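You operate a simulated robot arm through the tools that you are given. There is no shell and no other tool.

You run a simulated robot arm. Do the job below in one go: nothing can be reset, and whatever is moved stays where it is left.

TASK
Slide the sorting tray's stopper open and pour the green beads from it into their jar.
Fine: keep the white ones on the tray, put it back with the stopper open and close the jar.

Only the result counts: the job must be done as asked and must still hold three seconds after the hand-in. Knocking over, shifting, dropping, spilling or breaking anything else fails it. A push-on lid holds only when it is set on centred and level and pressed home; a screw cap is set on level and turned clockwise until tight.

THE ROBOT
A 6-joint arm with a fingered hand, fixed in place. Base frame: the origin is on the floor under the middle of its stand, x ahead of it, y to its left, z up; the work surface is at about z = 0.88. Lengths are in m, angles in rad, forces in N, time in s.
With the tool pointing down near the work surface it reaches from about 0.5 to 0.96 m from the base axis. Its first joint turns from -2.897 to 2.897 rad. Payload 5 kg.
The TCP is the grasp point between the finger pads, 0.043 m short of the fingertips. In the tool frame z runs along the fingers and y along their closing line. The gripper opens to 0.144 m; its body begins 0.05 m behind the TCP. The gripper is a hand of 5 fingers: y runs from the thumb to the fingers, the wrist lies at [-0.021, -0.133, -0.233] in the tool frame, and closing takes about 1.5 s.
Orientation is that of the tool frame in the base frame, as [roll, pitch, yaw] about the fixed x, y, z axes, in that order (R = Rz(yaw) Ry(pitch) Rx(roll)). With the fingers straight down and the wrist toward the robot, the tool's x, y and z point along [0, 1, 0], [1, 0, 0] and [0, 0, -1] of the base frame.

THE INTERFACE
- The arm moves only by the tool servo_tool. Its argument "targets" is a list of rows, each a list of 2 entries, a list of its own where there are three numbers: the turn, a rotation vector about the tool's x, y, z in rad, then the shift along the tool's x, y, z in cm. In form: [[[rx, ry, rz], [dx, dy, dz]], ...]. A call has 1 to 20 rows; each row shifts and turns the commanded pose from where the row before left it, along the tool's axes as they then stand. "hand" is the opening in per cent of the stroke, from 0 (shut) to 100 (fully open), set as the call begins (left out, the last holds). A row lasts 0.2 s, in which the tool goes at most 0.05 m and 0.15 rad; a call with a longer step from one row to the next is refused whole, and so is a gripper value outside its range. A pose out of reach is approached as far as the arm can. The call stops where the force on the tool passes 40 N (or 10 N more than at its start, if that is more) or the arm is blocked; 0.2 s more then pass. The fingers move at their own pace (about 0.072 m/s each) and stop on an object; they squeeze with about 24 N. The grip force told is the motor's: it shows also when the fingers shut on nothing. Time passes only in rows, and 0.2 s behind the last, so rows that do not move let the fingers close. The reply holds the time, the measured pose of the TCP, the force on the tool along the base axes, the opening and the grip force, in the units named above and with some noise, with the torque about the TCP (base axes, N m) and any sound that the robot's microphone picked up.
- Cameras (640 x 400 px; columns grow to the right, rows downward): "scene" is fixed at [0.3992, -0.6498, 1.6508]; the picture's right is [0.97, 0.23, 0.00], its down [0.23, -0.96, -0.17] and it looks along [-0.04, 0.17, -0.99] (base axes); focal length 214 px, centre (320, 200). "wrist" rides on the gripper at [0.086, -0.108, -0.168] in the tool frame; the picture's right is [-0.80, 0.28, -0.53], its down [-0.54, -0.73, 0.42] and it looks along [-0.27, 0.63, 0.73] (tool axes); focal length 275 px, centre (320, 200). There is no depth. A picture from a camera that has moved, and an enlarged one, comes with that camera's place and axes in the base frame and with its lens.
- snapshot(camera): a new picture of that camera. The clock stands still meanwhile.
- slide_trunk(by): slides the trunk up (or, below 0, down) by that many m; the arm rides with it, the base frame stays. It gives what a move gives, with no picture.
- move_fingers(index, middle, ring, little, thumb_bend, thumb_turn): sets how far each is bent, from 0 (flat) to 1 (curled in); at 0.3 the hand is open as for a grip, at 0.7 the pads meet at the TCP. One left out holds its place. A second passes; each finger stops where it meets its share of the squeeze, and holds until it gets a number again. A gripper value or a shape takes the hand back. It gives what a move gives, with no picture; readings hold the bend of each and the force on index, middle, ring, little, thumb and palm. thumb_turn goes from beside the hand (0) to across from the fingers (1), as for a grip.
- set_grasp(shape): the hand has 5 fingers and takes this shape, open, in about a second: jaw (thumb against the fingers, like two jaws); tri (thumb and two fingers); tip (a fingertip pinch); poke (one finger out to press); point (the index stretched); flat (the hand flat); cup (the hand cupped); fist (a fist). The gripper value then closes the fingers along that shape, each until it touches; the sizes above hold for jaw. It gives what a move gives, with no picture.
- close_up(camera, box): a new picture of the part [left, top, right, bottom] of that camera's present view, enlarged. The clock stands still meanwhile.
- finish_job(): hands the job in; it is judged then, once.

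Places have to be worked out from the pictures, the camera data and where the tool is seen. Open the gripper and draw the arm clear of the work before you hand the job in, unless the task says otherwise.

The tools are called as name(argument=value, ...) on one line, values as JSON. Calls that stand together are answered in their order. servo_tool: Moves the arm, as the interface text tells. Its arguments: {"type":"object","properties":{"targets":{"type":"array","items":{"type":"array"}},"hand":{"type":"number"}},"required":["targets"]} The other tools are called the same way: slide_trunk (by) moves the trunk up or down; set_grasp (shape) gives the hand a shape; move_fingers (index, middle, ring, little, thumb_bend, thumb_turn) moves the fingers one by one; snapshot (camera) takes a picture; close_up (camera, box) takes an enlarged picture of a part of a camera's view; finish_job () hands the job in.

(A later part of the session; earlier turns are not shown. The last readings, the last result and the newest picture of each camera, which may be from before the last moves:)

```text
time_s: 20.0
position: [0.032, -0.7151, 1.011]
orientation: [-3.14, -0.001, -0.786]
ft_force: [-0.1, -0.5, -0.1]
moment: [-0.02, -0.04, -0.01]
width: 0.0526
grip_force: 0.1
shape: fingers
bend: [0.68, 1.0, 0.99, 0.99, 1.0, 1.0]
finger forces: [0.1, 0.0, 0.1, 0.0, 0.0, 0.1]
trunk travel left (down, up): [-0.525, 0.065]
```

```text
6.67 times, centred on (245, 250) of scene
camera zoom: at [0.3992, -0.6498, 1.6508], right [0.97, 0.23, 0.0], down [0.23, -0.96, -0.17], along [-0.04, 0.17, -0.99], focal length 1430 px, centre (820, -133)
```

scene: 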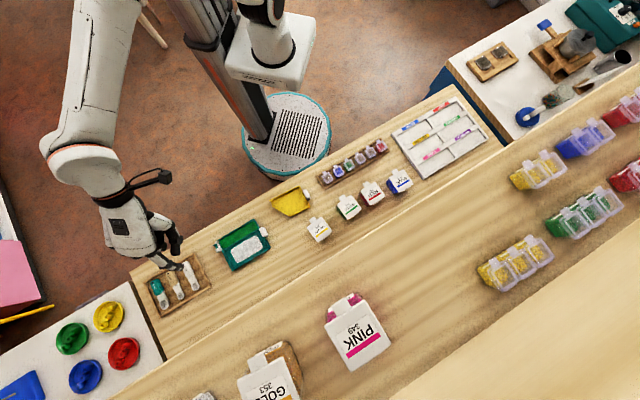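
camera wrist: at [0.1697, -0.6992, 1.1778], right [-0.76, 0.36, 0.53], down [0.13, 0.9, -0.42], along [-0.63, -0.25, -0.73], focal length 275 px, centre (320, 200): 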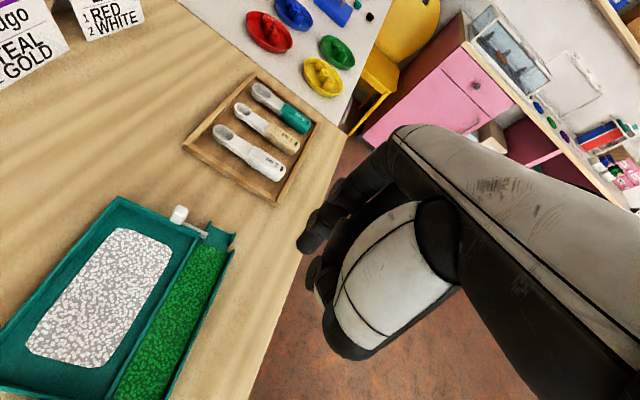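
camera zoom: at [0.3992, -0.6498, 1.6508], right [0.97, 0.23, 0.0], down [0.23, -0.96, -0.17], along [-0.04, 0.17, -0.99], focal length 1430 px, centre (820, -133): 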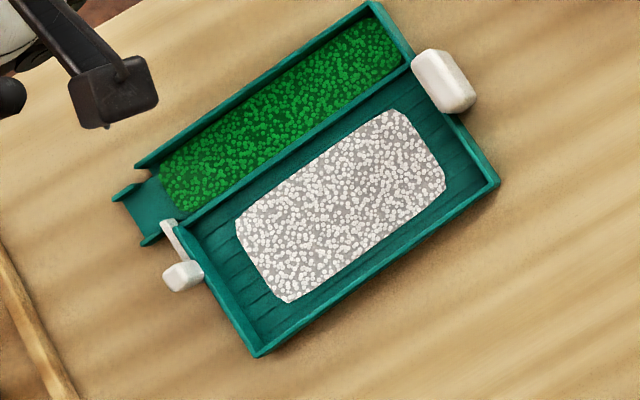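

The stopper is now fully out of the channel mouth and the green beads are still in place. Next I'll look at the green jar: rising and swinging over toward [0.36, -0.51] with the hand squared to the bench.

servo_tool(targets=[[[0, 0, 0], [0, 0, -5]], [[0, 0, 0], [0, 0, -5]], [[0, 0, -0.143], [0.832, -3.424, 0]], [[0, 0, -0.143], [1.311, -3.271, 0]], [[0, 0, -0.143], [1.765, -3.05, 0]], [[0, 0, -0.143], [2.182, -2.768, 0]], [[0, 0, -0.143], [2.554, -2.429, 0]], [[0, 0, -0.143], [2.874, -2.039, 0]], [[0, 0, -0.143], [3.135, -1.609, 0]], [[0, 0, -0.143], [3.333, -1.146, 0]], [[0, 0, -0.143], [3.462, -0.659, 0]], [[0, 0, -0.143], [3.521, -0.159, 0]], [[0, 0, -0.143], [3.508, 0.344, 0]], [[0, 0, 0], [0, 0, 0]]])

snapshot(camera="wrist")

close_up(camera="scene", box=[200, 120, 440, 290])

```text
time_s: 23.0
position: [0.3688, -0.5114, 1.1102]
orientation: [3.14, 0.002, 0.788]
ft_force: [-0.4, 0.5, 0.2]
moment: [-0.03, 0.0, 0.01]
width: 0.0525
grip_force: 0.1
shape: fingers
bend: [0.68, 1.0, 0.99, 0.99, 1.0, 1.0]
finger forces: [0.0, 0.0, 0.0, 0.0, 0.0, 0.1]
trunk travel left (down, up): [-0.525, 0.065]
```

```text
taken
camera wrist: at [0.3531, -0.3728, 1.2778], right [-0.36, -0.76, 0.53], down [-0.9, 0.13, -0.42], along [0.26, -0.63, -0.73], focal length 275 px, centre (320, 200)
```

wrist: 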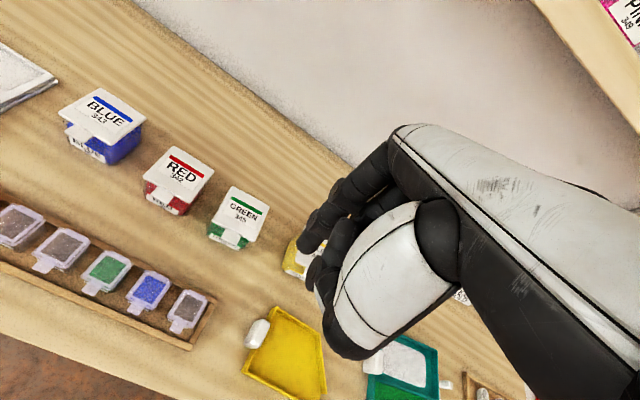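

```text
2.35 times, centred on (320, 205) of scene
camera zoom: at [0.3992, -0.6498, 1.6508], right [0.97, 0.23, 0.0], down [0.23, -0.96, -0.17], along [-0.04, 0.17, -0.99], focal length 505 px, centre (320, 188)
```

zoom: 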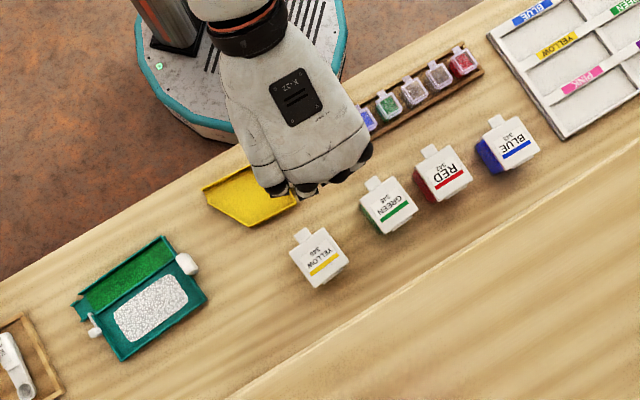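

I can see the green jar at (235,217) in the wrist view. Enlarging it along with its neighbours.

close_up(camera="wrist", box=[190, 170, 290, 260])

close_up(camera="wrist", box=[40, 70, 240, 230])

close_up(camera="wrist", box=[0, 190, 220, 350])

```text
4.44 times, centred on (240, 215) of wrist
camera zoom: at [0.3531, -0.3728, 1.2778], right [-0.36, -0.76, 0.53], down [-0.9, 0.13, -0.42], along [0.26, -0.63, -0.73], focal length 1224 px, centre (676, 133)
```

zoom: 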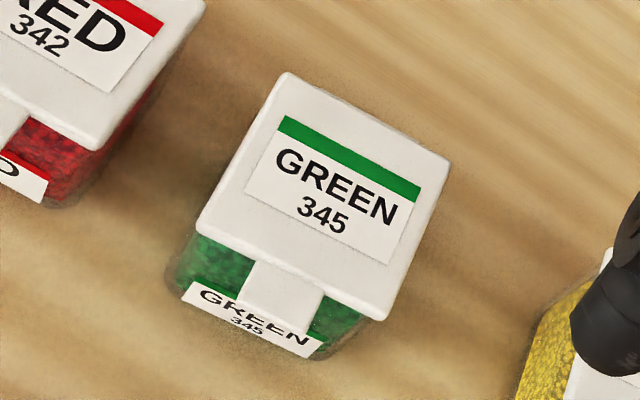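

```text
2.50 times, centred on (140, 150) of wrist
camera zoom: at [0.3531, -0.3728, 1.2778], right [-0.36, -0.76, 0.53], down [-0.9, 0.13, -0.42], along [0.26, -0.63, -0.73], focal length 688 px, centre (770, 325)
```

zoom: 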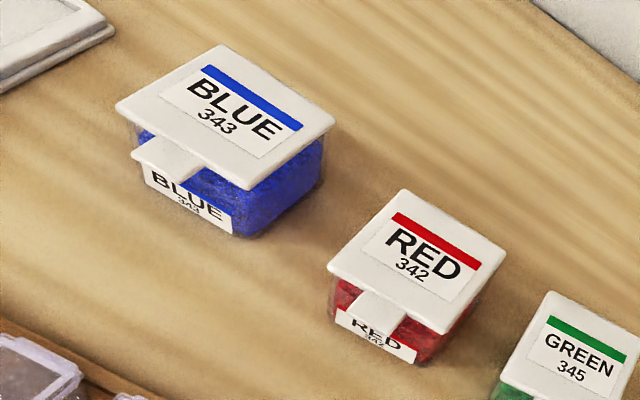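

```text
2.50 times, centred on (110, 270) of wrist
camera zoom: at [0.3531, -0.3728, 1.2778], right [-0.36, -0.76, 0.53], down [-0.9, 0.13, -0.42], along [0.26, -0.63, -0.73], focal length 688 px, centre (845, 25)
```

zoom: 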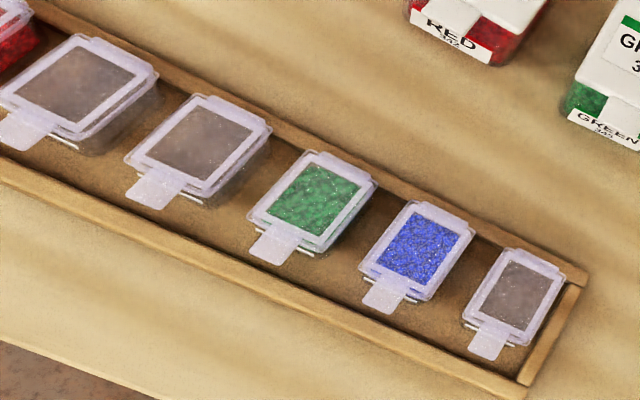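

The jar (lid top ≈ z 0.933, centre ≈ [0.474, -0.530]) has a flat white lid with a tab on the robot side. I'll take a low-angle look to learn whether it is hinged at the back.

servo_tool(targets=[[[0, 0, 0], [-1.0, -0.2, 3.2]], [[0, 0, 0], [-1.0, -0.2, 3.2]], [[0, 0, 0], [-1.0, -0.2, 3.2]], [[-0.15, 0, 0], [0, 0, 0]], [[-0.15, 0, 0], [0, 0, 0]], [[-0.15, 0, 0], [0, 0, 0]], [[-0.15, 0, 0], [0, 0, 0]], [[0, 0, 0], [0, 0, 0]]])

snapshot(camera="wrist")

```text
time_s: 24.8
position: [0.3401, -0.5292, 1.0168]
orientation: [2.541, 0.0, 0.786]
ft_force: [-0.3, 0.3, -0.3]
moment: [0.03, 0.03, 0.02]
width: 0.0526
grip_force: 0.1
shape: fingers
bend: [0.68, 1.0, 0.99, 0.99, 1.0, 1.0]
finger forces: [0.1, 0.1, 0.0, 0.1, 0.0, 0.0]
trunk travel left (down, up): [-0.525, 0.065]
```

```text
taken
camera wrist: at [0.2714, -0.3365, 1.093], right [-0.61, -0.52, 0.6], down [-0.64, -0.13, -0.76], along [0.47, -0.85, -0.25], focal length 275 px, centre (320, 200)
```

wrist: 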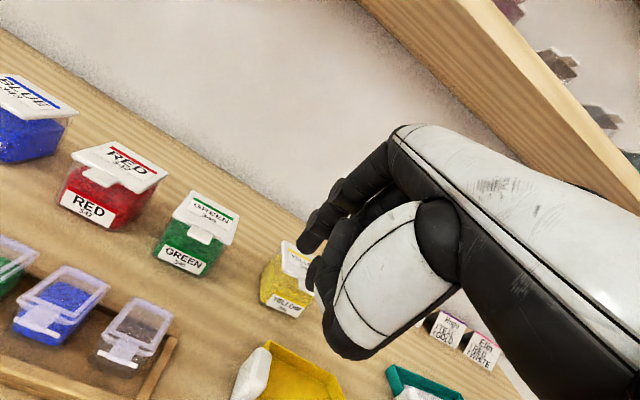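

close_up(camera="wrist", box=[140, 180, 250, 285])

close_up(camera="wrist", box=[0, 70, 190, 240])

close_up(camera="wrist", box=[0, 230, 180, 390])

```text
3.81 times, centred on (195, 232) of wrist
camera zoom: at [0.2714, -0.3365, 1.093], right [-0.61, -0.52, 0.6], down [-0.64, -0.13, -0.76], along [0.47, -0.85, -0.25], focal length 1049 px, centre (796, 76)
```

zoom: 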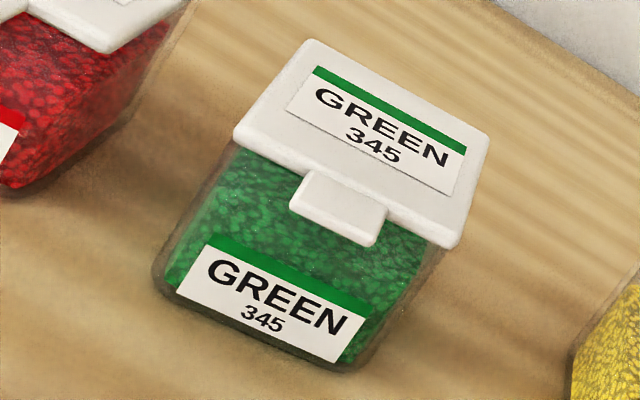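

```text
2.35 times, centred on (95, 155) of wrist
camera zoom: at [0.2714, -0.3365, 1.093], right [-0.61, -0.52, 0.6], down [-0.64, -0.13, -0.76], along [0.47, -0.85, -0.25], focal length 648 px, centre (849, 306)
```

zoom: 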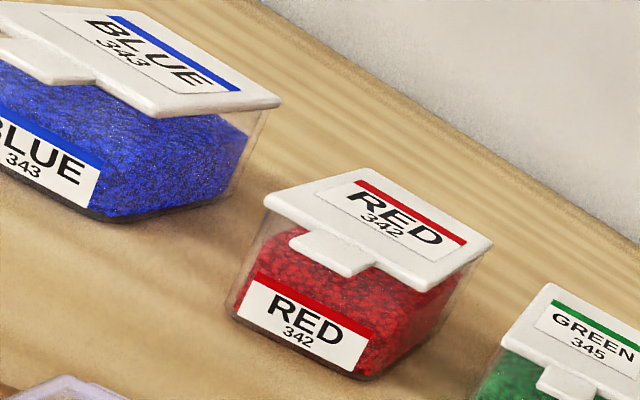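

```text
2.50 times, centred on (90, 310) of wrist
camera zoom: at [0.2714, -0.3365, 1.093], right [-0.61, -0.52, 0.6], down [-0.64, -0.13, -0.76], along [0.47, -0.85, -0.25], focal length 688 px, centre (895, -75)
```

zoom: 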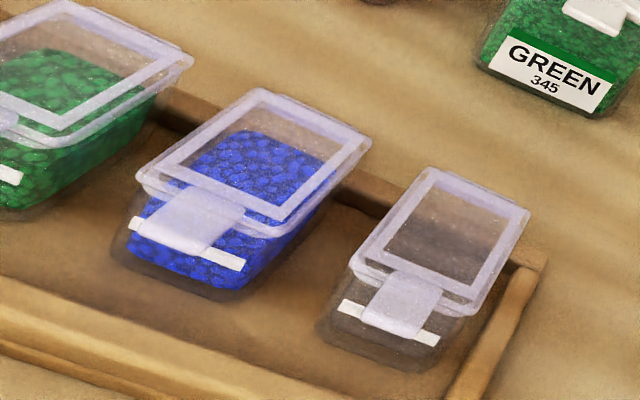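

The lid is a thin plate with a front tab, evidently hinged at the back. I plan to lift the tab with an outstretched index, so I'll check whether the thumb can be swung aside and the index straightened.

move_fingers(index=0.2, middle=1.0, ring=1.0, little=1.0, thumb_turn=0.0, thumb_bend=0.0)

snapshot(camera="wrist")

close_up(camera="scene", box=[240, 100, 400, 220])

```text
time_s: 25.8
position: [0.342, -0.5277, 1.0182]
orientation: [2.539, 0.001, 0.784]
ft_force: [0.0, 0.4, 0.9]
moment: [0.0, 0.01, 0.0]
width: 0.2361
grip_force: 0.1
shape: fingers
bend: [0.2, 1.0, 1.0, 1.0, 0.0, 0.0]
finger forces: [0.0, 0.1, 0.0, 0.1, 0.0, 0.0]
trunk travel left (down, up): [-0.525, 0.065]
```

```text
taken
camera wrist: at [0.2716, -0.3363, 1.0931], right [-0.61, -0.52, 0.6], down [-0.64, -0.13, -0.76], along [0.47, -0.85, -0.25], focal length 275 px, centre (320, 200)
```

wrist: 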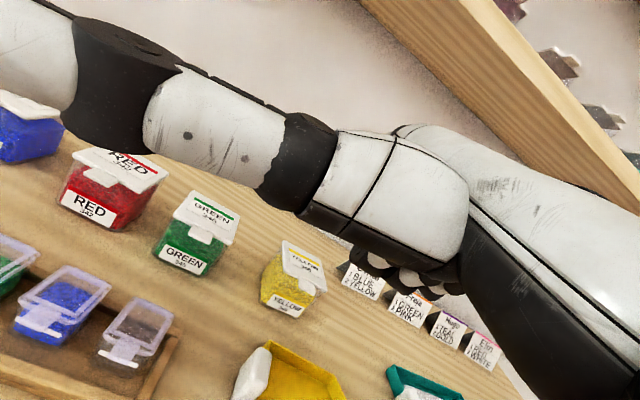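

```text
3.33 times, centred on (320, 160) of scene
camera zoom: at [0.3992, -0.6498, 1.6508], right [0.97, 0.23, 0.0], down [0.23, -0.96, -0.17], along [-0.04, 0.17, -0.99], focal length 715 px, centre (320, 333)
```

zoom: 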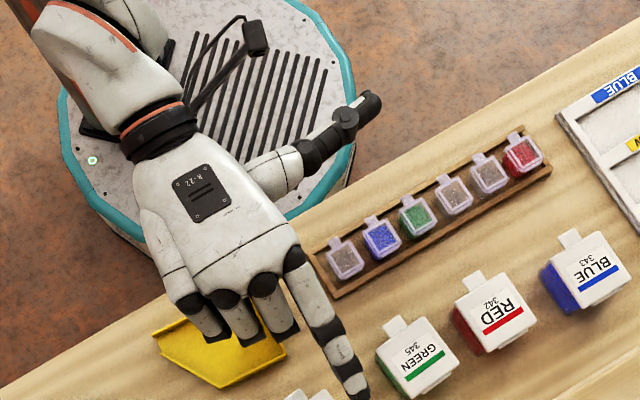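

The thumb swings fully to the side, clear of the bench. I'll try curling it to free the camera view, and zoom on the index tip from the scene camera.

move_fingers(thumb_bend=0.9)

snapshot(camera="wrist")

close_up(camera="scene", box=[270, 150, 390, 230])

```text
time_s: 26.8
position: [0.3415, -0.5281, 1.0172]
orientation: [2.541, 0.0, 0.786]
ft_force: [0.1, 0.1, -1.0]
moment: [0.04, 0.03, 0.03]
width: 0.0968
grip_force: 0.1
shape: fingers
bend: [0.2, 1.0, 1.0, 1.0, 0.9, 0.0]
finger forces: [0.0, 0.1, 0.0, 0.0, 0.0, 0.1]
trunk travel left (down, up): [-0.525, 0.065]
```

```text
taken
camera wrist: at [0.2716, -0.3363, 1.0931], right [-0.61, -0.52, 0.6], down [-0.64, -0.13, -0.76], along [0.47, -0.85, -0.25], focal length 275 px, centre (320, 200)
```

wrist: 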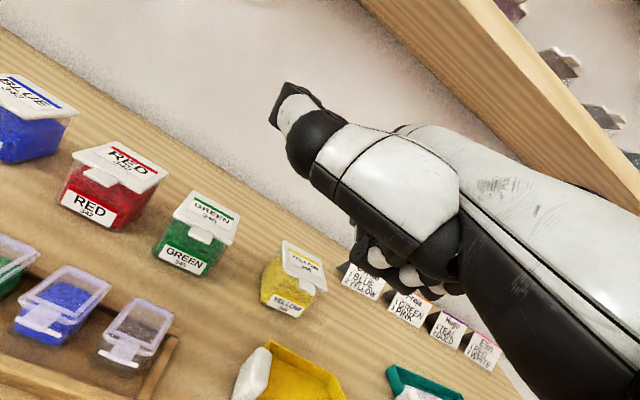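

```text
5.00 times, centred on (330, 190) of scene
camera zoom: at [0.3992, -0.6498, 1.6508], right [0.97, 0.23, 0.0], down [0.23, -0.96, -0.17], along [-0.04, 0.17, -0.99], focal length 1072 px, centre (270, 250)
```

zoom: 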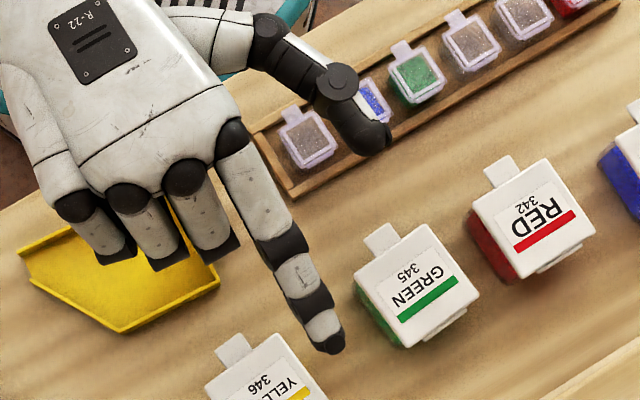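

The thumb tip now sits about 5 cm above the TCP, clear of the rack. I'll set a tilt of 0.45 rad and bring the index to hover over free table in front of the green jar's tab, staying high for now.

servo_tool(targets=[[[0.15, 0, 0], [0, 0, 0]], [[0, 0, 0], [2.67, -2.34, -1.13]], [[0, 0, 0], [2.67, -2.34, -1.13]], [[0, 0, 0], [2.66, -2.34, -1.13]], [[0, 0, 0], [0, 0, 0]]])

close_up(camera="scene", box=[290, 150, 390, 225])

snapshot(camera="wrist")

```text
time_s: 28.0
position: [0.3463, -0.4161, 1.0143]
orientation: [2.69, 0.001, 0.785]
ft_force: [-0.6, 0.7, -0.5]
moment: [0.0, 0.0, -0.06]
width: 0.0962
grip_force: 0.0
shape: fingers
bend: [0.2, 1.0, 1.0, 1.0, 0.9, 0.0]
finger forces: [0.0, 0.0, 0.0, 0.0, 0.0, 0.0]
trunk travel left (down, up): [-0.525, 0.065]
```

```text
5.33 times, centred on (340, 188) of scene
camera zoom: at [0.3992, -0.6498, 1.6508], right [0.97, 0.23, 0.0], down [0.23, -0.96, -0.17], along [-0.04, 0.17, -0.99], focal length 1144 px, centre (213, 267)
```

zoom: 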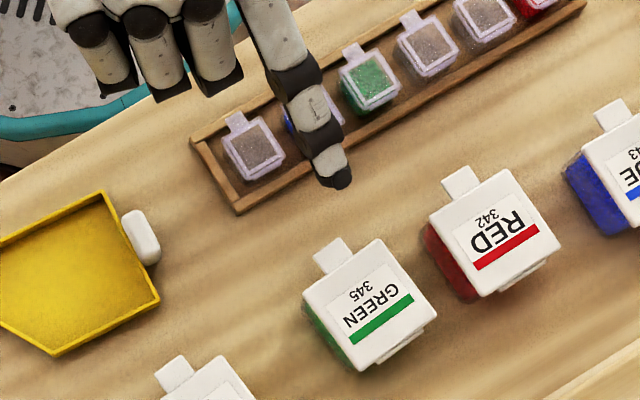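

```text
taken
camera wrist: at [0.2862, -0.2329, 1.1178], right [-0.55, -0.58, 0.6], down [-0.72, -0.05, -0.7], along [0.44, -0.81, -0.39], focal length 275 px, centre (320, 200)
```

wrist: 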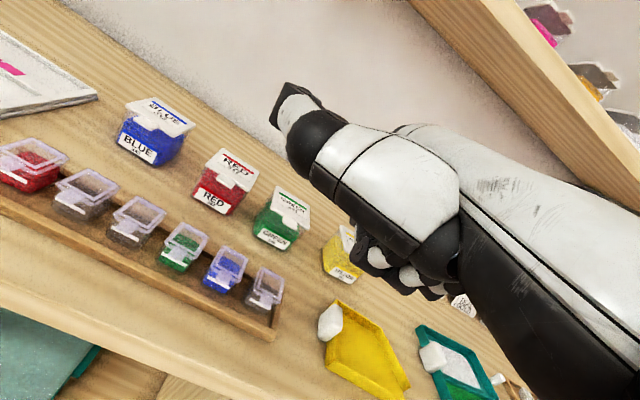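

The index tip is at about [0.434, -0.477] and the tab centre at [0.444, -0.504]. To calibrate the finger height I'll hover over the lid's front and gently touch its top from above.

servo_tool(targets=[[[0, 0, 0], [-1.15, 4.14, 2.0]], [[0, 0, 0], [0, -2.0, 4.1]], [[0, 0, 0], [0, 0, 0]]])

close_up(camera="scene", box=[300, 165, 390, 235])

snapshot(camera="wrist")

```text
time_s: 28.8
position: [0.3676, -0.4573, 0.9692]
orientation: [2.691, 0.001, 0.785]
ft_force: [-0.2, 0.2, 0.1]
moment: [0.0, 0.03, 0.03]
width: 0.0964
grip_force: 0.0
shape: fingers
bend: [0.2, 1.0, 1.0, 1.0, 0.9, 0.0]
finger forces: [0.1, 0.1, 0.0, 0.0, 0.0, 0.0]
trunk travel left (down, up): [-0.525, 0.065]
```

```text
5.71 times, centred on (345, 200) of scene
camera zoom: at [0.3992, -0.6498, 1.6508], right [0.97, 0.23, 0.0], down [0.23, -0.96, -0.17], along [-0.04, 0.17, -0.99], focal length 1226 px, centre (177, 200)
```

zoom: 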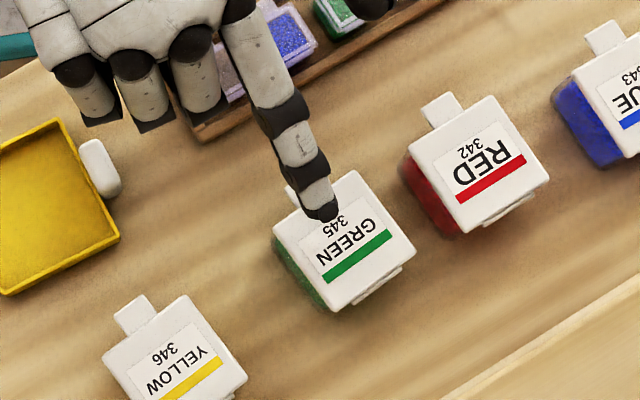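

```text
taken
camera wrist: at [0.3084, -0.2761, 1.0728], right [-0.55, -0.58, 0.6], down [-0.72, -0.05, -0.7], along [0.44, -0.81, -0.39], focal length 275 px, centre (320, 200)
```

wrist: 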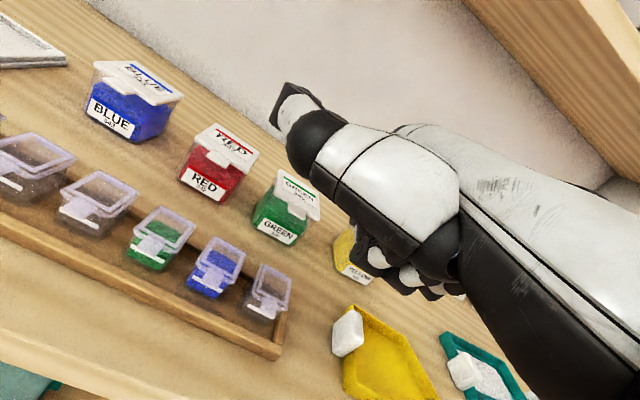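

The tip is above the lid's front part. I descend in 3 mm steps, watching the force.

servo_tool(targets=[[[0, 0, 0], [0, -0.13, 0.27]], [[0, 0, 0], [0, -0.13, 0.27]], [[0, 0, 0], [0, -0.13, 0.27]], [[0, 0, 0], [0, -0.13, 0.27]], [[0, 0, 0], [0, 0, 0]]])

servo_tool(targets=[[[0, 0, 0], [0, -0.087, 0.18]], [[0, 0, 0], [0, -0.087, 0.18]], [[0, 0, 0], [0, 0, 0]]])

servo_tool(targets=[[[0, 0, 0], [0, -0.087, 0.18]], [[0, 0, 0], [0, 0, 0]]])

```text
time_s: 30.0
position: [0.3683, -0.4588, 0.9602]
orientation: [2.698, -0.006, 0.789]
ft_force: [-0.9, 0.3, 0.4]
moment: [-0.04, 0.0, 0.03]
width: 0.0963
grip_force: 0.0
shape: fingers
bend: [0.2, 1.0, 1.0, 1.0, 0.9, 0.0]
finger forces: [0.0, 0.1, 0.1, 0.0, 0.1, 0.1]
trunk travel left (down, up): [-0.525, 0.065]
```

```text
time_s: 30.8
position: [0.3675, -0.4595, 0.9595]
orientation: [2.698, -0.008, 0.79]
ft_force: [0.7, -0.3, 1.1]
moment: [-0.02, 0.0, -0.01]
width: 0.0961
grip_force: 0.2
shape: fingers
bend: [0.2, 1.0, 1.0, 1.0, 0.9, 0.0]
finger forces: [0.0, 0.0, 0.0, 0.0, 0.0, 0.0]
out of reach, approached as far as the arm can: row 1
trunk travel left (down, up): [-0.525, 0.065]
```

```text
time_s: 31.4
position: [0.3664, -0.4593, 0.9604]
orientation: [2.698, -0.007, 0.79]
ft_force: [-0.1, 0.2, 0.0]
moment: [-0.01, -0.01, 0.01]
width: 0.0968
grip_force: 0.0
shape: fingers
bend: [0.2, 1.0, 1.0, 1.0, 0.9, 0.0]
finger forces: [0.0, 0.1, 0.1, 0.1, 0.0, 0.0]
out of reach, approached as far as the arm can: row 1
trunk travel left (down, up): [-0.525, 0.065]
```

The arm has hit its reach limit folded this close. I'll raise the hand 13 cm, then lower the trunk by the same amount to give the arm a better posture.

servo_tool(targets=[[[0, 0, 0], [0, 1.91, -3.96]], [[0, 0, 0], [0, 1.91, -3.96]], [[0, 0, 0], [0, 1.91, -3.96]], [[0, 0, 0], [0, 0, 0]]])

slide_trunk(by=-0.12)

snapshot(camera="scene")

```text
time_s: 32.4
position: [0.3657, -0.4606, 1.0946]
orientation: [2.692, 0.0, 0.788]
ft_force: [-0.1, -0.5, 0.2]
moment: [-0.01, 0.0, 0.0]
width: 0.0962
grip_force: 0.0
shape: fingers
bend: [0.2, 1.0, 1.0, 1.0, 0.9, 0.0]
finger forces: [0.0, 0.1, 0.0, 0.0, 0.0, 0.1]
trunk travel left (down, up): [-0.525, 0.065]
```

```text
time_s: 33.9
position: [0.3659, -0.4603, 0.9762]
orientation: [2.691, -0.001, 0.785]
ft_force: [-0.2, -0.4, 0.0]
moment: [-0.02, 0.01, -0.02]
width: 0.0967
grip_force: 0.0
shape: fingers
bend: [0.2, 1.0, 1.0, 1.0, 0.9, 0.0]
finger forces: [0.0, 0.1, 0.1, 0.0, 0.0, 0.1]
trunk travel left (down, up): [-0.405, 0.185]
```

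```text
taken
```

scene: 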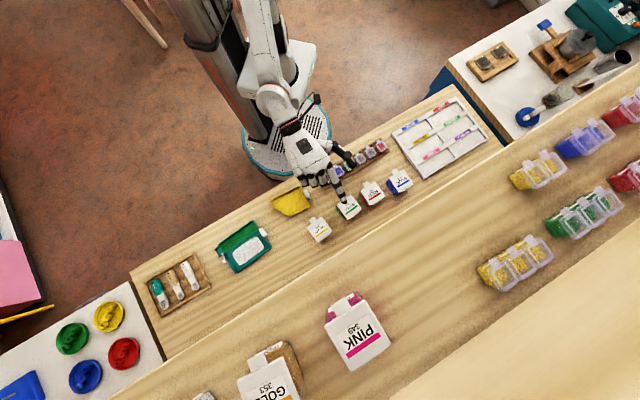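

The trunk is down 0.12 m with the hand at z 0.976. Continuing the gentle descent onto the lid's front.

servo_tool(targets=[[[0, 0, 0], [0, -0.174, 0.36]], [[0, 0, 0], [0, -0.174, 0.36]], [[0, 0, 0], [0, -0.174, 0.36]], [[0, 0, 0], [0, -0.174, 0.36]], [[0, 0, 0], [0, 0, 0]]])

servo_tool(targets=[[[0, 0, 0], [0, -0.087, 0.18]], [[0, 0, 0], [0, -0.087, 0.18]], [[0, 0, 0], [0, 0, 0]]])

servo_tool(targets=[[[0, 0, 0], [0, -0.087, 0.18]], [[0, 0, 0], [0, 0, 0]]])

servo_tool(targets=[[[0, 0, 0], [0, -0.087, 0.18]], [[0, 0, 0], [0, 0, 0]]])

```text
time_s: 35.1
position: [0.3669, -0.4628, 0.9591]
orientation: [2.692, 0.001, 0.788]
ft_force: [-0.5, 1.1, 0.6]
moment: [0.0, 0.04, 0.02]
width: 0.0965
grip_force: 0.1
shape: fingers
bend: [0.2, 1.0, 1.0, 1.0, 0.9, 0.0]
finger forces: [0.0, 0.0, 0.0, 0.0, 0.0, 0.0]
trunk travel left (down, up): [-0.405, 0.185]
```

```text
time_s: 35.9
position: [0.3667, -0.461, 0.9534]
orientation: [2.694, -0.001, 0.784]
ft_force: [0.0, 0.6, -0.7]
moment: [0.02, -0.01, 0.03]
width: 0.0966
grip_force: 0.1
shape: fingers
bend: [0.2, 1.0, 1.0, 1.0, 0.9, 0.0]
finger forces: [0.0, 0.1, 0.1, 0.1, 0.0, 0.0]
trunk travel left (down, up): [-0.405, 0.185]
```

```text
time_s: 36.5
position: [0.3662, -0.4597, 0.9528]
orientation: [2.693, -0.001, 0.787]
ft_force: [-0.3, 0.8, 0.0]
moment: [0.0, 0.0, 0.05]
width: 0.0961
grip_force: 0.0
shape: fingers
bend: [0.2, 1.0, 1.0, 1.0, 0.9, 0.0]
finger forces: [0.0, 0.0, 0.0, 0.0, 0.0, 0.0]
trunk travel left (down, up): [-0.405, 0.185]
```

```text
time_s: 37.1
position: [0.3667, -0.4609, 0.9508]
orientation: [2.692, 0.0, 0.786]
ft_force: [0.8, -0.2, 0.2]
moment: [0.0, 0.0, 0.01]
width: 0.0966
grip_force: 0.0
shape: fingers
bend: [0.2, 1.0, 1.0, 1.0, 0.9, 0.0]
finger forces: [0.0, 0.0, 0.1, 0.1, 0.0, 0.1]
trunk travel left (down, up): [-0.405, 0.185]
```

No contact yet at TCP z ≈ 0.951. Continuing in 2 mm steps.

servo_tool(targets=[[[0, 0, 0], [0, -0.087, 0.18]], [[0, 0, 0], [0, 0, 0]]])

servo_tool(targets=[[[0, 0, 0], [0, -0.087, 0.18]], [[0, 0, 0], [0, 0, 0]]])

servo_tool(targets=[[[0, 0, 0], [0, -0.087, 0.18]], [[0, 0, 0], [0, 0, 0]]])

close_up(camera="scene", box=[300, 165, 390, 235])

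```text
time_s: 37.7
position: [0.3649, -0.4594, 0.9487]
orientation: [2.691, 0.0, 0.785]
ft_force: [-0.1, -0.7, -0.1]
moment: [0.0, 0.01, -0.01]
width: 0.0965
grip_force: 0.0
shape: fingers
bend: [0.2, 1.0, 1.0, 1.0, 0.9, 0.0]
finger forces: [0.0, 0.0, 0.0, 0.0, 0.1, 0.1]
trunk travel left (down, up): [-0.405, 0.185]
```

```text
time_s: 38.3
position: [0.3641, -0.4608, 0.9478]
orientation: [2.69, -0.001, 0.788]
ft_force: [0.7, 0.5, -0.2]
moment: [0.03, 0.0, 0.01]
width: 0.0964
grip_force: 0.1
shape: fingers
bend: [0.2, 1.0, 1.0, 1.0, 0.9, 0.0]
finger forces: [0.0, 0.0, 0.1, 0.0, 0.1, 0.0]
trunk travel left (down, up): [-0.405, 0.185]
```

```text
time_s: 38.9
position: [0.3654, -0.4598, 0.9445]
orientation: [2.692, 0.0, 0.785]
ft_force: [-0.1, 1.0, -0.1]
moment: [-0.01, 0.02, 0.01]
width: 0.0963
grip_force: 0.1
shape: fingers
bend: [0.2, 1.0, 1.0, 1.0, 0.9, 0.0]
finger forces: [0.1, 0.0, 0.0, 0.0, 0.0, 0.1]
trunk travel left (down, up): [-0.405, 0.185]
```

```text
5.71 times, centred on (345, 200) of scene
camera zoom: at [0.3992, -0.6498, 1.6508], right [0.97, 0.23, 0.0], down [0.23, -0.96, -0.17], along [-0.04, 0.17, -0.99], focal length 1226 px, centre (177, 200)
```

zoom: 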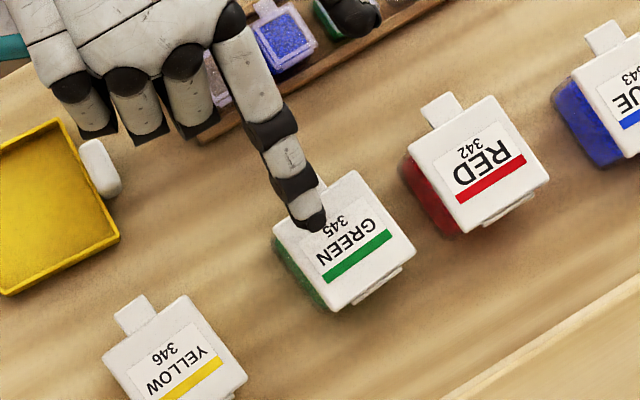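

Still free at z ≈ 0.945; more 2 mm steps.

servo_tool(targets=[[[0, 0, 0], [0, -0.087, 0.18]], [[0, 0, 0], [0, 0, 0]]])

servo_tool(targets=[[[0, 0, 0], [0, -0.087, 0.18]], [[0, 0, 0], [0, 0, 0]]])

servo_tool(targets=[[[0, 0, 0], [0, -0.087, 0.18]], [[0, 0, 0], [0, 0, 0]]])

servo_tool(targets=[[[0, 0, 0], [0, -0.087, 0.18]], [[0, 0, 0], [0, 0, 0]]])

```text
time_s: 39.5
position: [0.3649, -0.4598, 0.942]
orientation: [2.69, 0.0, 0.786]
ft_force: [-0.1, -0.3, 0.2]
moment: [0.02, -0.02, 0.0]
width: 0.0966
grip_force: 0.0
shape: fingers
bend: [0.2, 1.0, 1.0, 1.0, 0.9, 0.0]
finger forces: [0.1, 0.1, 0.0, 0.1, 0.0, 0.1]
trunk travel left (down, up): [-0.405, 0.185]
```

```text
time_s: 40.1
position: [0.3657, -0.4607, 0.9413]
orientation: [2.691, 0.0, 0.785]
ft_force: [-0.4, 0.2, 0.4]
moment: [0.02, 0.0, -0.01]
width: 0.0964
grip_force: 0.1
shape: fingers
bend: [0.2, 1.0, 1.0, 1.0, 0.9, 0.0]
finger forces: [0.1, 0.0, 0.1, 0.0, 0.1, 0.1]
trunk travel left (down, up): [-0.405, 0.185]
```

```text
time_s: 40.7
position: [0.3657, -0.4604, 0.9378]
orientation: [2.691, 0.0, 0.784]
ft_force: [0.3, 0.6, 0.8]
moment: [0.01, 0.02, 0.0]
width: 0.0965
grip_force: 0.0
shape: fingers
bend: [0.2, 1.0, 1.0, 1.0, 0.9, 0.0]
finger forces: [0.0, 0.0, 0.1, 0.0, 0.1, 0.0]
trunk travel left (down, up): [-0.405, 0.185]
```

```text
time_s: 41.3
position: [0.3661, -0.4593, 0.9371]
orientation: [2.693, 0.002, 0.787]
ft_force: [0.3, -0.2, 0.7]
moment: [0.0, 0.05, -0.05]
width: 0.0963
grip_force: 0.0
shape: fingers
bend: [0.2, 1.0, 1.0, 1.0, 0.9, 0.0]
finger forces: [0.0, 0.1, 0.0, 0.0, 0.0, 0.0]
trunk travel left (down, up): [-0.405, 0.185]
```

No contact yet; I'll check clearance with both cameras before going lower.

snapshot(camera="wrist")

close_up(camera="scene", box=[300, 150, 390, 235])

```text
taken
camera wrist: at [0.3056, -0.278, 1.0395], right [-0.55, -0.58, 0.6], down [-0.72, -0.05, -0.7], along [0.44, -0.81, -0.39], focal length 275 px, centre (320, 200)
```

wrist: 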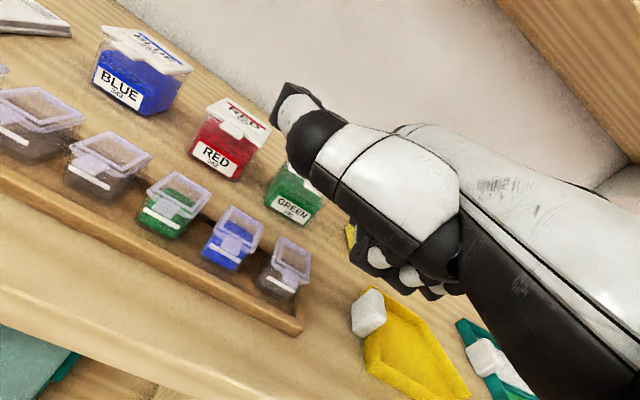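

```text
4.71 times, centred on (345, 192) of scene
camera zoom: at [0.3992, -0.6498, 1.6508], right [0.97, 0.23, 0.0], down [0.23, -0.96, -0.17], along [-0.04, 0.17, -0.99], focal length 1009 px, centre (202, 235)
```

zoom: 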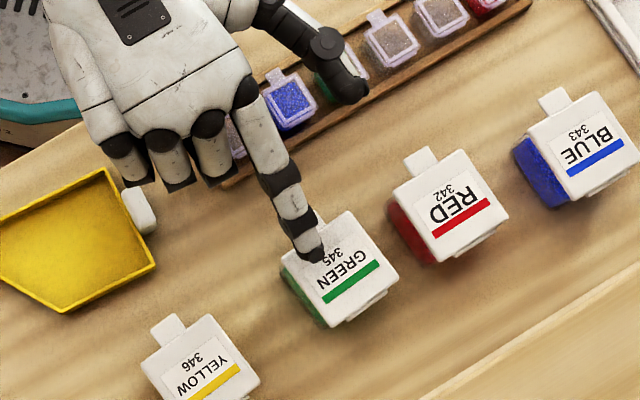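

Clearances look fine. Continuing the touch in 2 mm steps.

servo_tool(targets=[[[0, 0, 0], [0, -0.087, 0.18]], [[0, 0, 0], [0, 0, 0]]])

servo_tool(targets=[[[0, 0, 0], [0, -0.087, 0.18]], [[0, 0, 0], [0, 0, 0]]])

servo_tool(targets=[[[0, 0, 0], [0, -0.087, 0.18]], [[0, 0, 0], [0, 0, 0]]])

servo_tool(targets=[[[0, 0, 0], [0, -0.087, 0.18]], [[0, 0, 0], [0, 0, 0]]])

```text
time_s: 41.9
position: [0.3661, -0.4603, 0.9355]
orientation: [2.691, 0.001, 0.786]
ft_force: [-0.1, 0.5, 1.0]
moment: [-0.03, -0.04, -0.01]
width: 0.0962
grip_force: 0.0
shape: fingers
bend: [0.2, 1.0, 1.0, 1.0, 0.9, 0.0]
finger forces: [0.0, 0.0, 0.1, 0.0, 0.1, 0.0]
trunk travel left (down, up): [-0.405, 0.185]
```

```text
time_s: 42.5
position: [0.3649, -0.4607, 0.9329]
orientation: [2.691, 0.0, 0.787]
ft_force: [0.0, -0.7, -0.8]
moment: [-0.01, -0.02, 0.02]
width: 0.0962
grip_force: 0.2
shape: fingers
bend: [0.2, 1.0, 1.0, 1.0, 0.9, 0.0]
finger forces: [0.1, 0.0, 0.0, 0.1, 0.1, 0.0]
trunk travel left (down, up): [-0.405, 0.185]
```

```text
time_s: 43.1
position: [0.3641, -0.4607, 0.932]
orientation: [2.691, 0.001, 0.785]
ft_force: [0.1, -0.2, 0.1]
moment: [0.0, -0.02, -0.01]
width: 0.0964
grip_force: 0.1
shape: fingers
bend: [0.2, 1.0, 1.0, 1.0, 0.9, 0.0]
finger forces: [0.1, 0.0, 0.0, 0.0, 0.0, 0.0]
trunk travel left (down, up): [-0.405, 0.185]
```

```text
time_s: 43.7
position: [0.3639, -0.461, 0.9295]
orientation: [2.692, 0.001, 0.787]
ft_force: [0.5, 1.1, 0.8]
moment: [-0.02, 0.0, 0.01]
width: 0.0965
grip_force: 0.1
shape: fingers
bend: [0.2, 1.0, 1.0, 1.0, 0.9, 0.0]
finger forces: [0.1, 0.0, 0.0, 0.1, 0.0, 0.0]
trunk travel left (down, up): [-0.405, 0.185]
```

Still no contact at 0.930. I'll look at the tip at high magnification.

close_up(camera="scene", box=[325, 180, 375, 220])

close_up(camera="wrist", box=[230, 130, 400, 290])

```text
10.00 times, centred on (350, 200) of scene
camera zoom: at [0.3992, -0.6498, 1.6508], right [0.97, 0.23, 0.0], down [0.23, -0.96, -0.17], along [-0.04, 0.17, -0.99], focal length 2145 px, centre (20, 200)
```

zoom: 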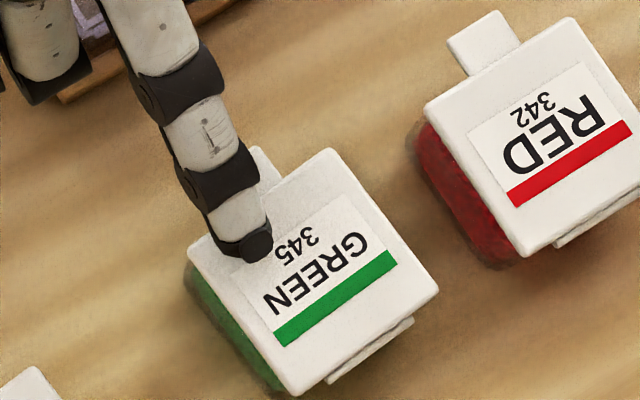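

```text
2.50 times, centred on (315, 210) of wrist
camera zoom: at [0.3045, -0.2783, 1.0322], right [-0.55, -0.58, 0.6], down [-0.72, -0.05, -0.7], along [0.44, -0.81, -0.39], focal length 688 px, centre (332, 175)
```

zoom: 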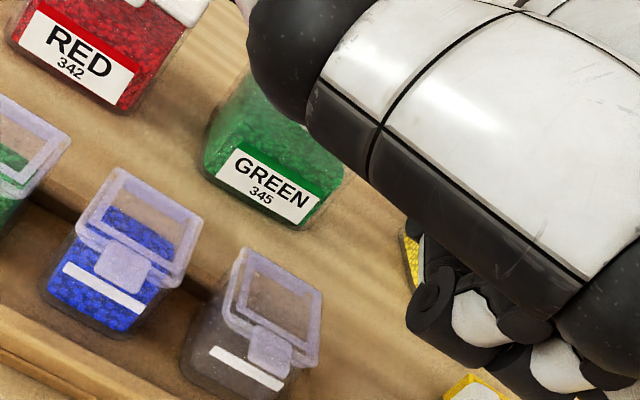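

Consistency between two views says the tip sits ~1.8 cm above the TCP level at this tilt. I'll rise 3 cm and reduce the tilt to 0.30 rad so the finger is lower than the curled ones, then redo the touch.

servo_tool(targets=[[[0, 0, 0], [0, 1.3, -2.7]], [[0.15, 0, 0], [0, 0, 0]], [[0, 0, 0], [0, 0, 0]]])

close_up(camera="scene", box=[325, 180, 375, 220])

snapshot(camera="wrist")

```text
time_s: 44.5
position: [0.3645, -0.4615, 0.958]
orientation: [2.843, 0.003, 0.785]
ft_force: [0.8, -0.9, -0.1]
moment: [-0.03, -0.03, -0.01]
width: 0.0963
grip_force: 0.1
shape: fingers
bend: [0.2, 1.0, 1.0, 1.0, 0.9, 0.0]
finger forces: [0.0, 0.0, 0.0, 0.0, 0.0, 0.1]
trunk travel left (down, up): [-0.405, 0.185]
```

```text
10.00 times, centred on (350, 200) of scene
camera zoom: at [0.3992, -0.6498, 1.6508], right [0.97, 0.23, 0.0], down [0.23, -0.96, -0.17], along [-0.04, 0.17, -0.99], focal length 2145 px, centre (20, 200)
```

zoom: 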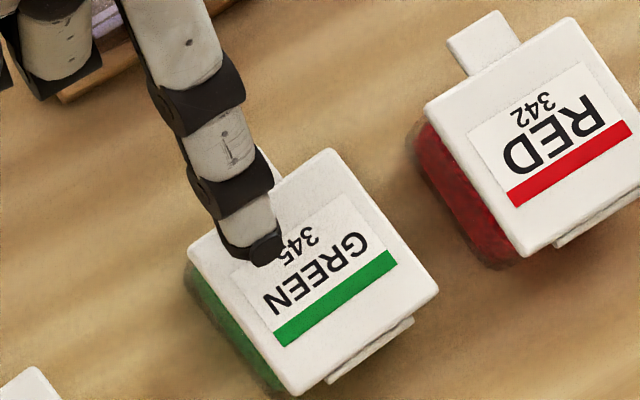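

```text
taken
camera wrist: at [0.3172, -0.291, 1.0853], right [-0.48, -0.64, 0.59], down [-0.79, 0.02, -0.62], along [0.39, -0.77, -0.51], focal length 275 px, centre (320, 200)
```

wrist: 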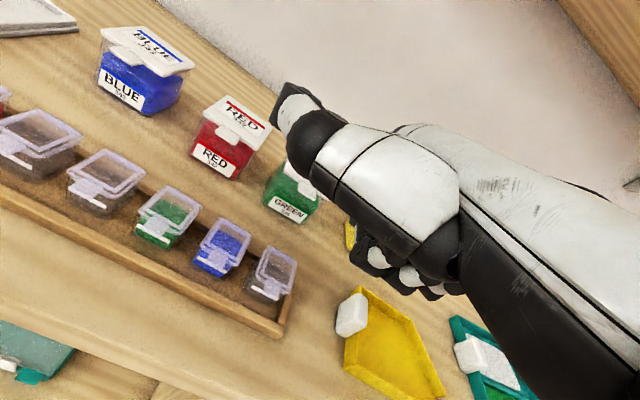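

Descending again in small steps at tilt 0.30; I expect contact near TCP z 0.939.

servo_tool(targets=[[[0, 0, 0], [0, -0.089, 0.287]], [[0, 0, 0], [0, -0.089, 0.287]], [[0, 0, 0], [0, -0.089, 0.287]], [[0, 0, 0], [0, 0, 0]]])

servo_tool(targets=[[[0, 0, 0], [0, -0.059, 0.191]], [[0, 0, 0], [0, 0, 0]], [[0, 0, 0], [0, 0, 0]]])

servo_tool(targets=[[[0, 0, 0], [0, -0.059, 0.191]], [[0, 0, 0], [0, 0, 0]], [[0, 0, 0], [0, 0, 0]]])

servo_tool(targets=[[[0, 0, 0], [0, -0.059, 0.191]], [[0, 0, 0], [0, 0, 0]], [[0, 0, 0], [0, 0, 0]]])

servo_tool(targets=[[[0, 0, 0], [0, -0.059, 0.191]], [[0, 0, 0], [0, 0, 0]], [[0, 0, 0], [0, 0, 0]]])

```text
time_s: 45.5
position: [0.3647, -0.4597, 0.949]
orientation: [2.841, 0.001, 0.788]
ft_force: [-0.1, 0.9, -0.1]
moment: [-0.01, 0.0, -0.02]
width: 0.0962
grip_force: 0.1
shape: fingers
bend: [0.2, 1.0, 1.0, 1.0, 0.9, 0.0]
finger forces: [0.0, 0.0, 0.0, 0.0, 0.1, 0.0]
trunk travel left (down, up): [-0.405, 0.185]
```

```text
time_s: 46.3
position: [0.3659, -0.4618, 0.9471]
orientation: [2.839, 0.0, 0.786]
ft_force: [-0.2, -0.8, -0.2]
moment: [-0.04, 0.03, 0.0]
width: 0.0967
grip_force: 0.0
shape: fingers
bend: [0.2, 1.0, 1.0, 1.0, 0.9, 0.0]
finger forces: [0.1, 0.0, 0.1, 0.0, 0.0, 0.0]
trunk travel left (down, up): [-0.405, 0.185]
```

```text
time_s: 47.1
position: [0.3654, -0.4606, 0.9466]
orientation: [2.842, 0.0, 0.786]
ft_force: [-0.3, -0.8, -0.3]
moment: [0.04, 0.03, -0.03]
width: 0.096
grip_force: 0.0
shape: fingers
bend: [0.2, 1.0, 1.0, 1.0, 0.9, 0.0]
finger forces: [0.0, 0.0, 0.0, 0.0, 0.0, 0.0]
trunk travel left (down, up): [-0.405, 0.185]
```

```text
time_s: 47.9
position: [0.3648, -0.4588, 0.9438]
orientation: [2.843, 0.0, 0.786]
ft_force: [0.2, 0.0, 0.2]
moment: [-0.01, -0.05, 0.0]
width: 0.0964
grip_force: 0.1
shape: fingers
bend: [0.2, 1.0, 1.0, 1.0, 0.9, 0.0]
finger forces: [0.0, 0.0, 0.0, 0.0, 0.0, 0.0]
trunk travel left (down, up): [-0.405, 0.185]
```

```text
time_s: 48.7
position: [0.3649, -0.46, 0.941]
orientation: [2.841, 0.0, 0.788]
ft_force: [0.1, 0.4, 0.3]
moment: [0.03, -0.02, 0.02]
width: 0.0966
grip_force: 0.1
shape: fingers
bend: [0.2, 1.0, 1.0, 1.0, 0.9, 0.0]
finger forces: [0.1, 0.1, 0.0, 0.0, 0.0, 0.0]
trunk travel left (down, up): [-0.405, 0.185]
```

Still free at 0.941; continuing.

servo_tool(targets=[[[0, 0, 0], [0, -0.059, 0.191]], [[0, 0, 0], [0, 0, 0]], [[0, 0, 0], [0, 0, 0]]])

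servo_tool(targets=[[[0, 0, 0], [0, -0.059, 0.191]], [[0, 0, 0], [0, 0, 0]], [[0, 0, 0], [0, 0, 0]]])

servo_tool(targets=[[[0, 0, 0], [0, -0.059, 0.191]], [[0, 0, 0], [0, 0, 0]], [[0, 0, 0], [0, 0, 0]]])

servo_tool(targets=[[[0, 0, 0], [0, -0.059, 0.191]], [[0, 0, 0], [0, 0, 0]], [[0, 0, 0], [0, 0, 0]]])

close_up(camera="scene", box=[325, 180, 375, 220])

```text
time_s: 49.5
position: [0.3651, -0.461, 0.94]
orientation: [2.841, 0.0, 0.785]
ft_force: [0.4, 0.0, -0.4]
moment: [0.02, -0.03, 0.0]
width: 0.096
grip_force: 0.1
shape: fingers
bend: [0.2, 1.0, 1.0, 1.0, 0.9, 0.0]
finger forces: [0.0, 0.0, 0.0, 0.0, 0.1, 0.1]
trunk travel left (down, up): [-0.405, 0.185]
```

```text
time_s: 50.3
position: [0.3652, -0.4609, 0.9387]
orientation: [2.843, 0.0, 0.785]
ft_force: [0.4, -0.4, 0.6]
moment: [0.01, -0.07, -0.01]
width: 0.0964
grip_force: 0.8
shape: fingers
bend: [0.2, 1.0, 1.0, 1.0, 0.9, 0.0]
finger forces: [0.7, 0.1, 0.1, 0.0, 0.0, 0.0]
trunk travel left (down, up): [-0.405, 0.185]
```

```text
time_s: 51.1
position: [0.3654, -0.4608, 0.9364]
orientation: [2.84, 0.0, 0.786]
ft_force: [-1.0, 0.6, 1.8]
moment: [-0.2, -0.21, 0.0]
width: 0.0962
grip_force: 1.7
shape: fingers
bend: [0.2, 1.0, 1.0, 1.0, 0.9, 0.0]
finger forces: [2.6, 0.0, 0.0, 0.0, 0.0, 0.0]
trunk travel left (down, up): [-0.405, 0.185]
```

```text
time_s: 51.9
position: [0.3652, -0.4611, 0.9343]
orientation: [2.841, 0.001, 0.784]
ft_force: [-1.9, 1.2, 4.2]
moment: [-0.26, -0.39, 0.05]
width: 0.0963
grip_force: 1.9
shape: fingers
bend: [0.19, 1.0, 1.0, 1.0, 0.9, 0.0]
finger forces: [4.4, 0.1, 0.1, 0.0, 0.1, 0.1]
trunk travel left (down, up): [-0.405, 0.185]
```

```text
10.00 times, centred on (350, 200) of scene
camera zoom: at [0.3992, -0.6498, 1.6508], right [0.97, 0.23, 0.0], down [0.23, -0.96, -0.17], along [-0.04, 0.17, -0.99], focal length 2145 px, centre (20, 200)
```

zoom: 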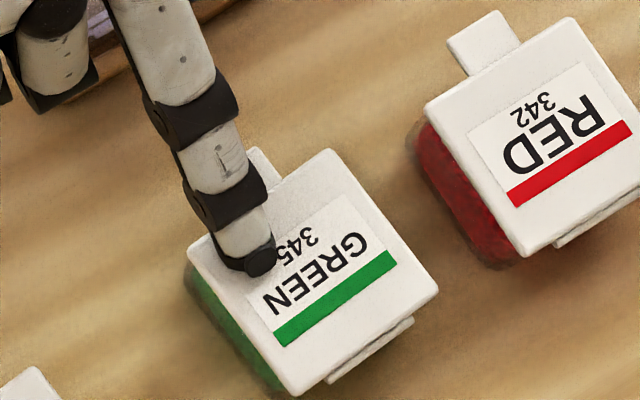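

Contact came at TCP z ≈ 0.939 (index force rose), so the finger pad underside equals the lid top there. I'll lift, back off 4.6 cm toward the robot, shift 1.25 cm to line up with the tab and drop to z ≈ 0.908 in front of it.

servo_tool(targets=[[[0, 0, 0], [0, 0.62, -2.0]], [[0, 0, 0], [1.25, -4.39, -1.36]], [[0, 0, 0], [0, 0, 0]]])

servo_tool(targets=[[[0, 0, 0], [0, -0.68, 2.2]], [[0, 0, 0], [0, -0.62, 2.0]], [[0, 0, 0], [0, 0, 0]]])

close_up(camera="scene", box=[310, 165, 375, 217])

snapshot(camera="wrist")

```text
time_s: 52.7
position: [0.3424, -0.4168, 0.9567]
orientation: [2.84, 0.0, 0.785]
ft_force: [-1.5, 0.6, 0.3]
moment: [-0.05, -0.01, 0.01]
width: 0.0962
grip_force: 0.0
shape: fingers
bend: [0.2, 1.0, 1.0, 1.0, 0.9, 0.0]
finger forces: [0.1, 0.0, 0.0, 0.1, 0.0, 0.1]
trunk travel left (down, up): [-0.405, 0.185]
```

```text
time_s: 53.5
position: [0.3426, -0.4188, 0.912]
orientation: [2.841, -0.001, 0.787]
ft_force: [0.6, 0.5, 0.4]
moment: [0.03, 0.0, 0.02]
width: 0.0966
grip_force: 0.1
shape: fingers
bend: [0.2, 1.0, 1.0, 1.0, 0.9, 0.0]
finger forces: [0.0, 0.1, 0.0, 0.0, 0.0, 0.0]
trunk travel left (down, up): [-0.405, 0.185]
```

```text
7.69 times, centred on (342, 191) of scene
camera zoom: at [0.3992, -0.6498, 1.6508], right [0.97, 0.23, 0.0], down [0.23, -0.96, -0.17], along [-0.04, 0.17, -0.99], focal length 1650 px, centre (147, 269)
```

zoom: 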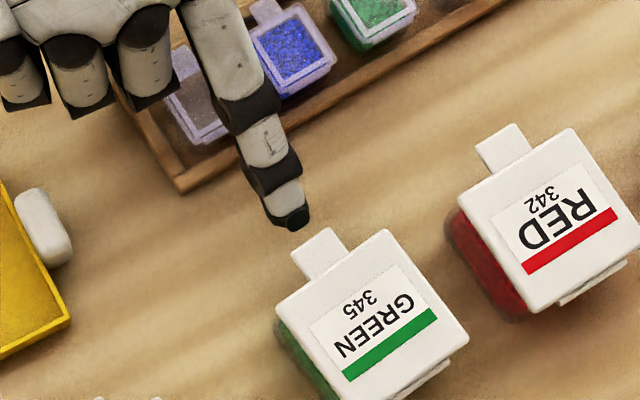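

```text
taken
camera wrist: at [0.295, -0.2483, 1.0397], right [-0.48, -0.64, 0.59], down [-0.79, 0.02, -0.62], along [0.39, -0.77, -0.51], focal length 275 px, centre (320, 200)
```

wrist: 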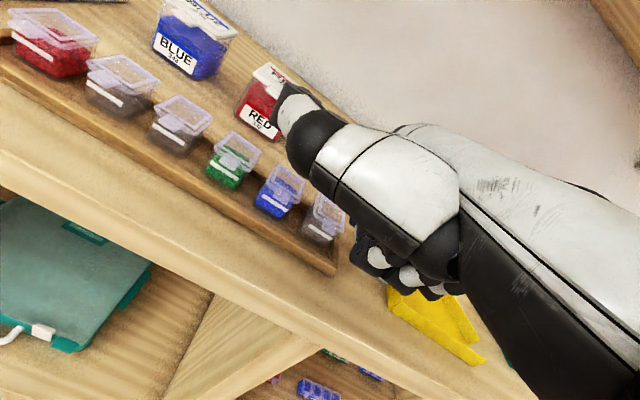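

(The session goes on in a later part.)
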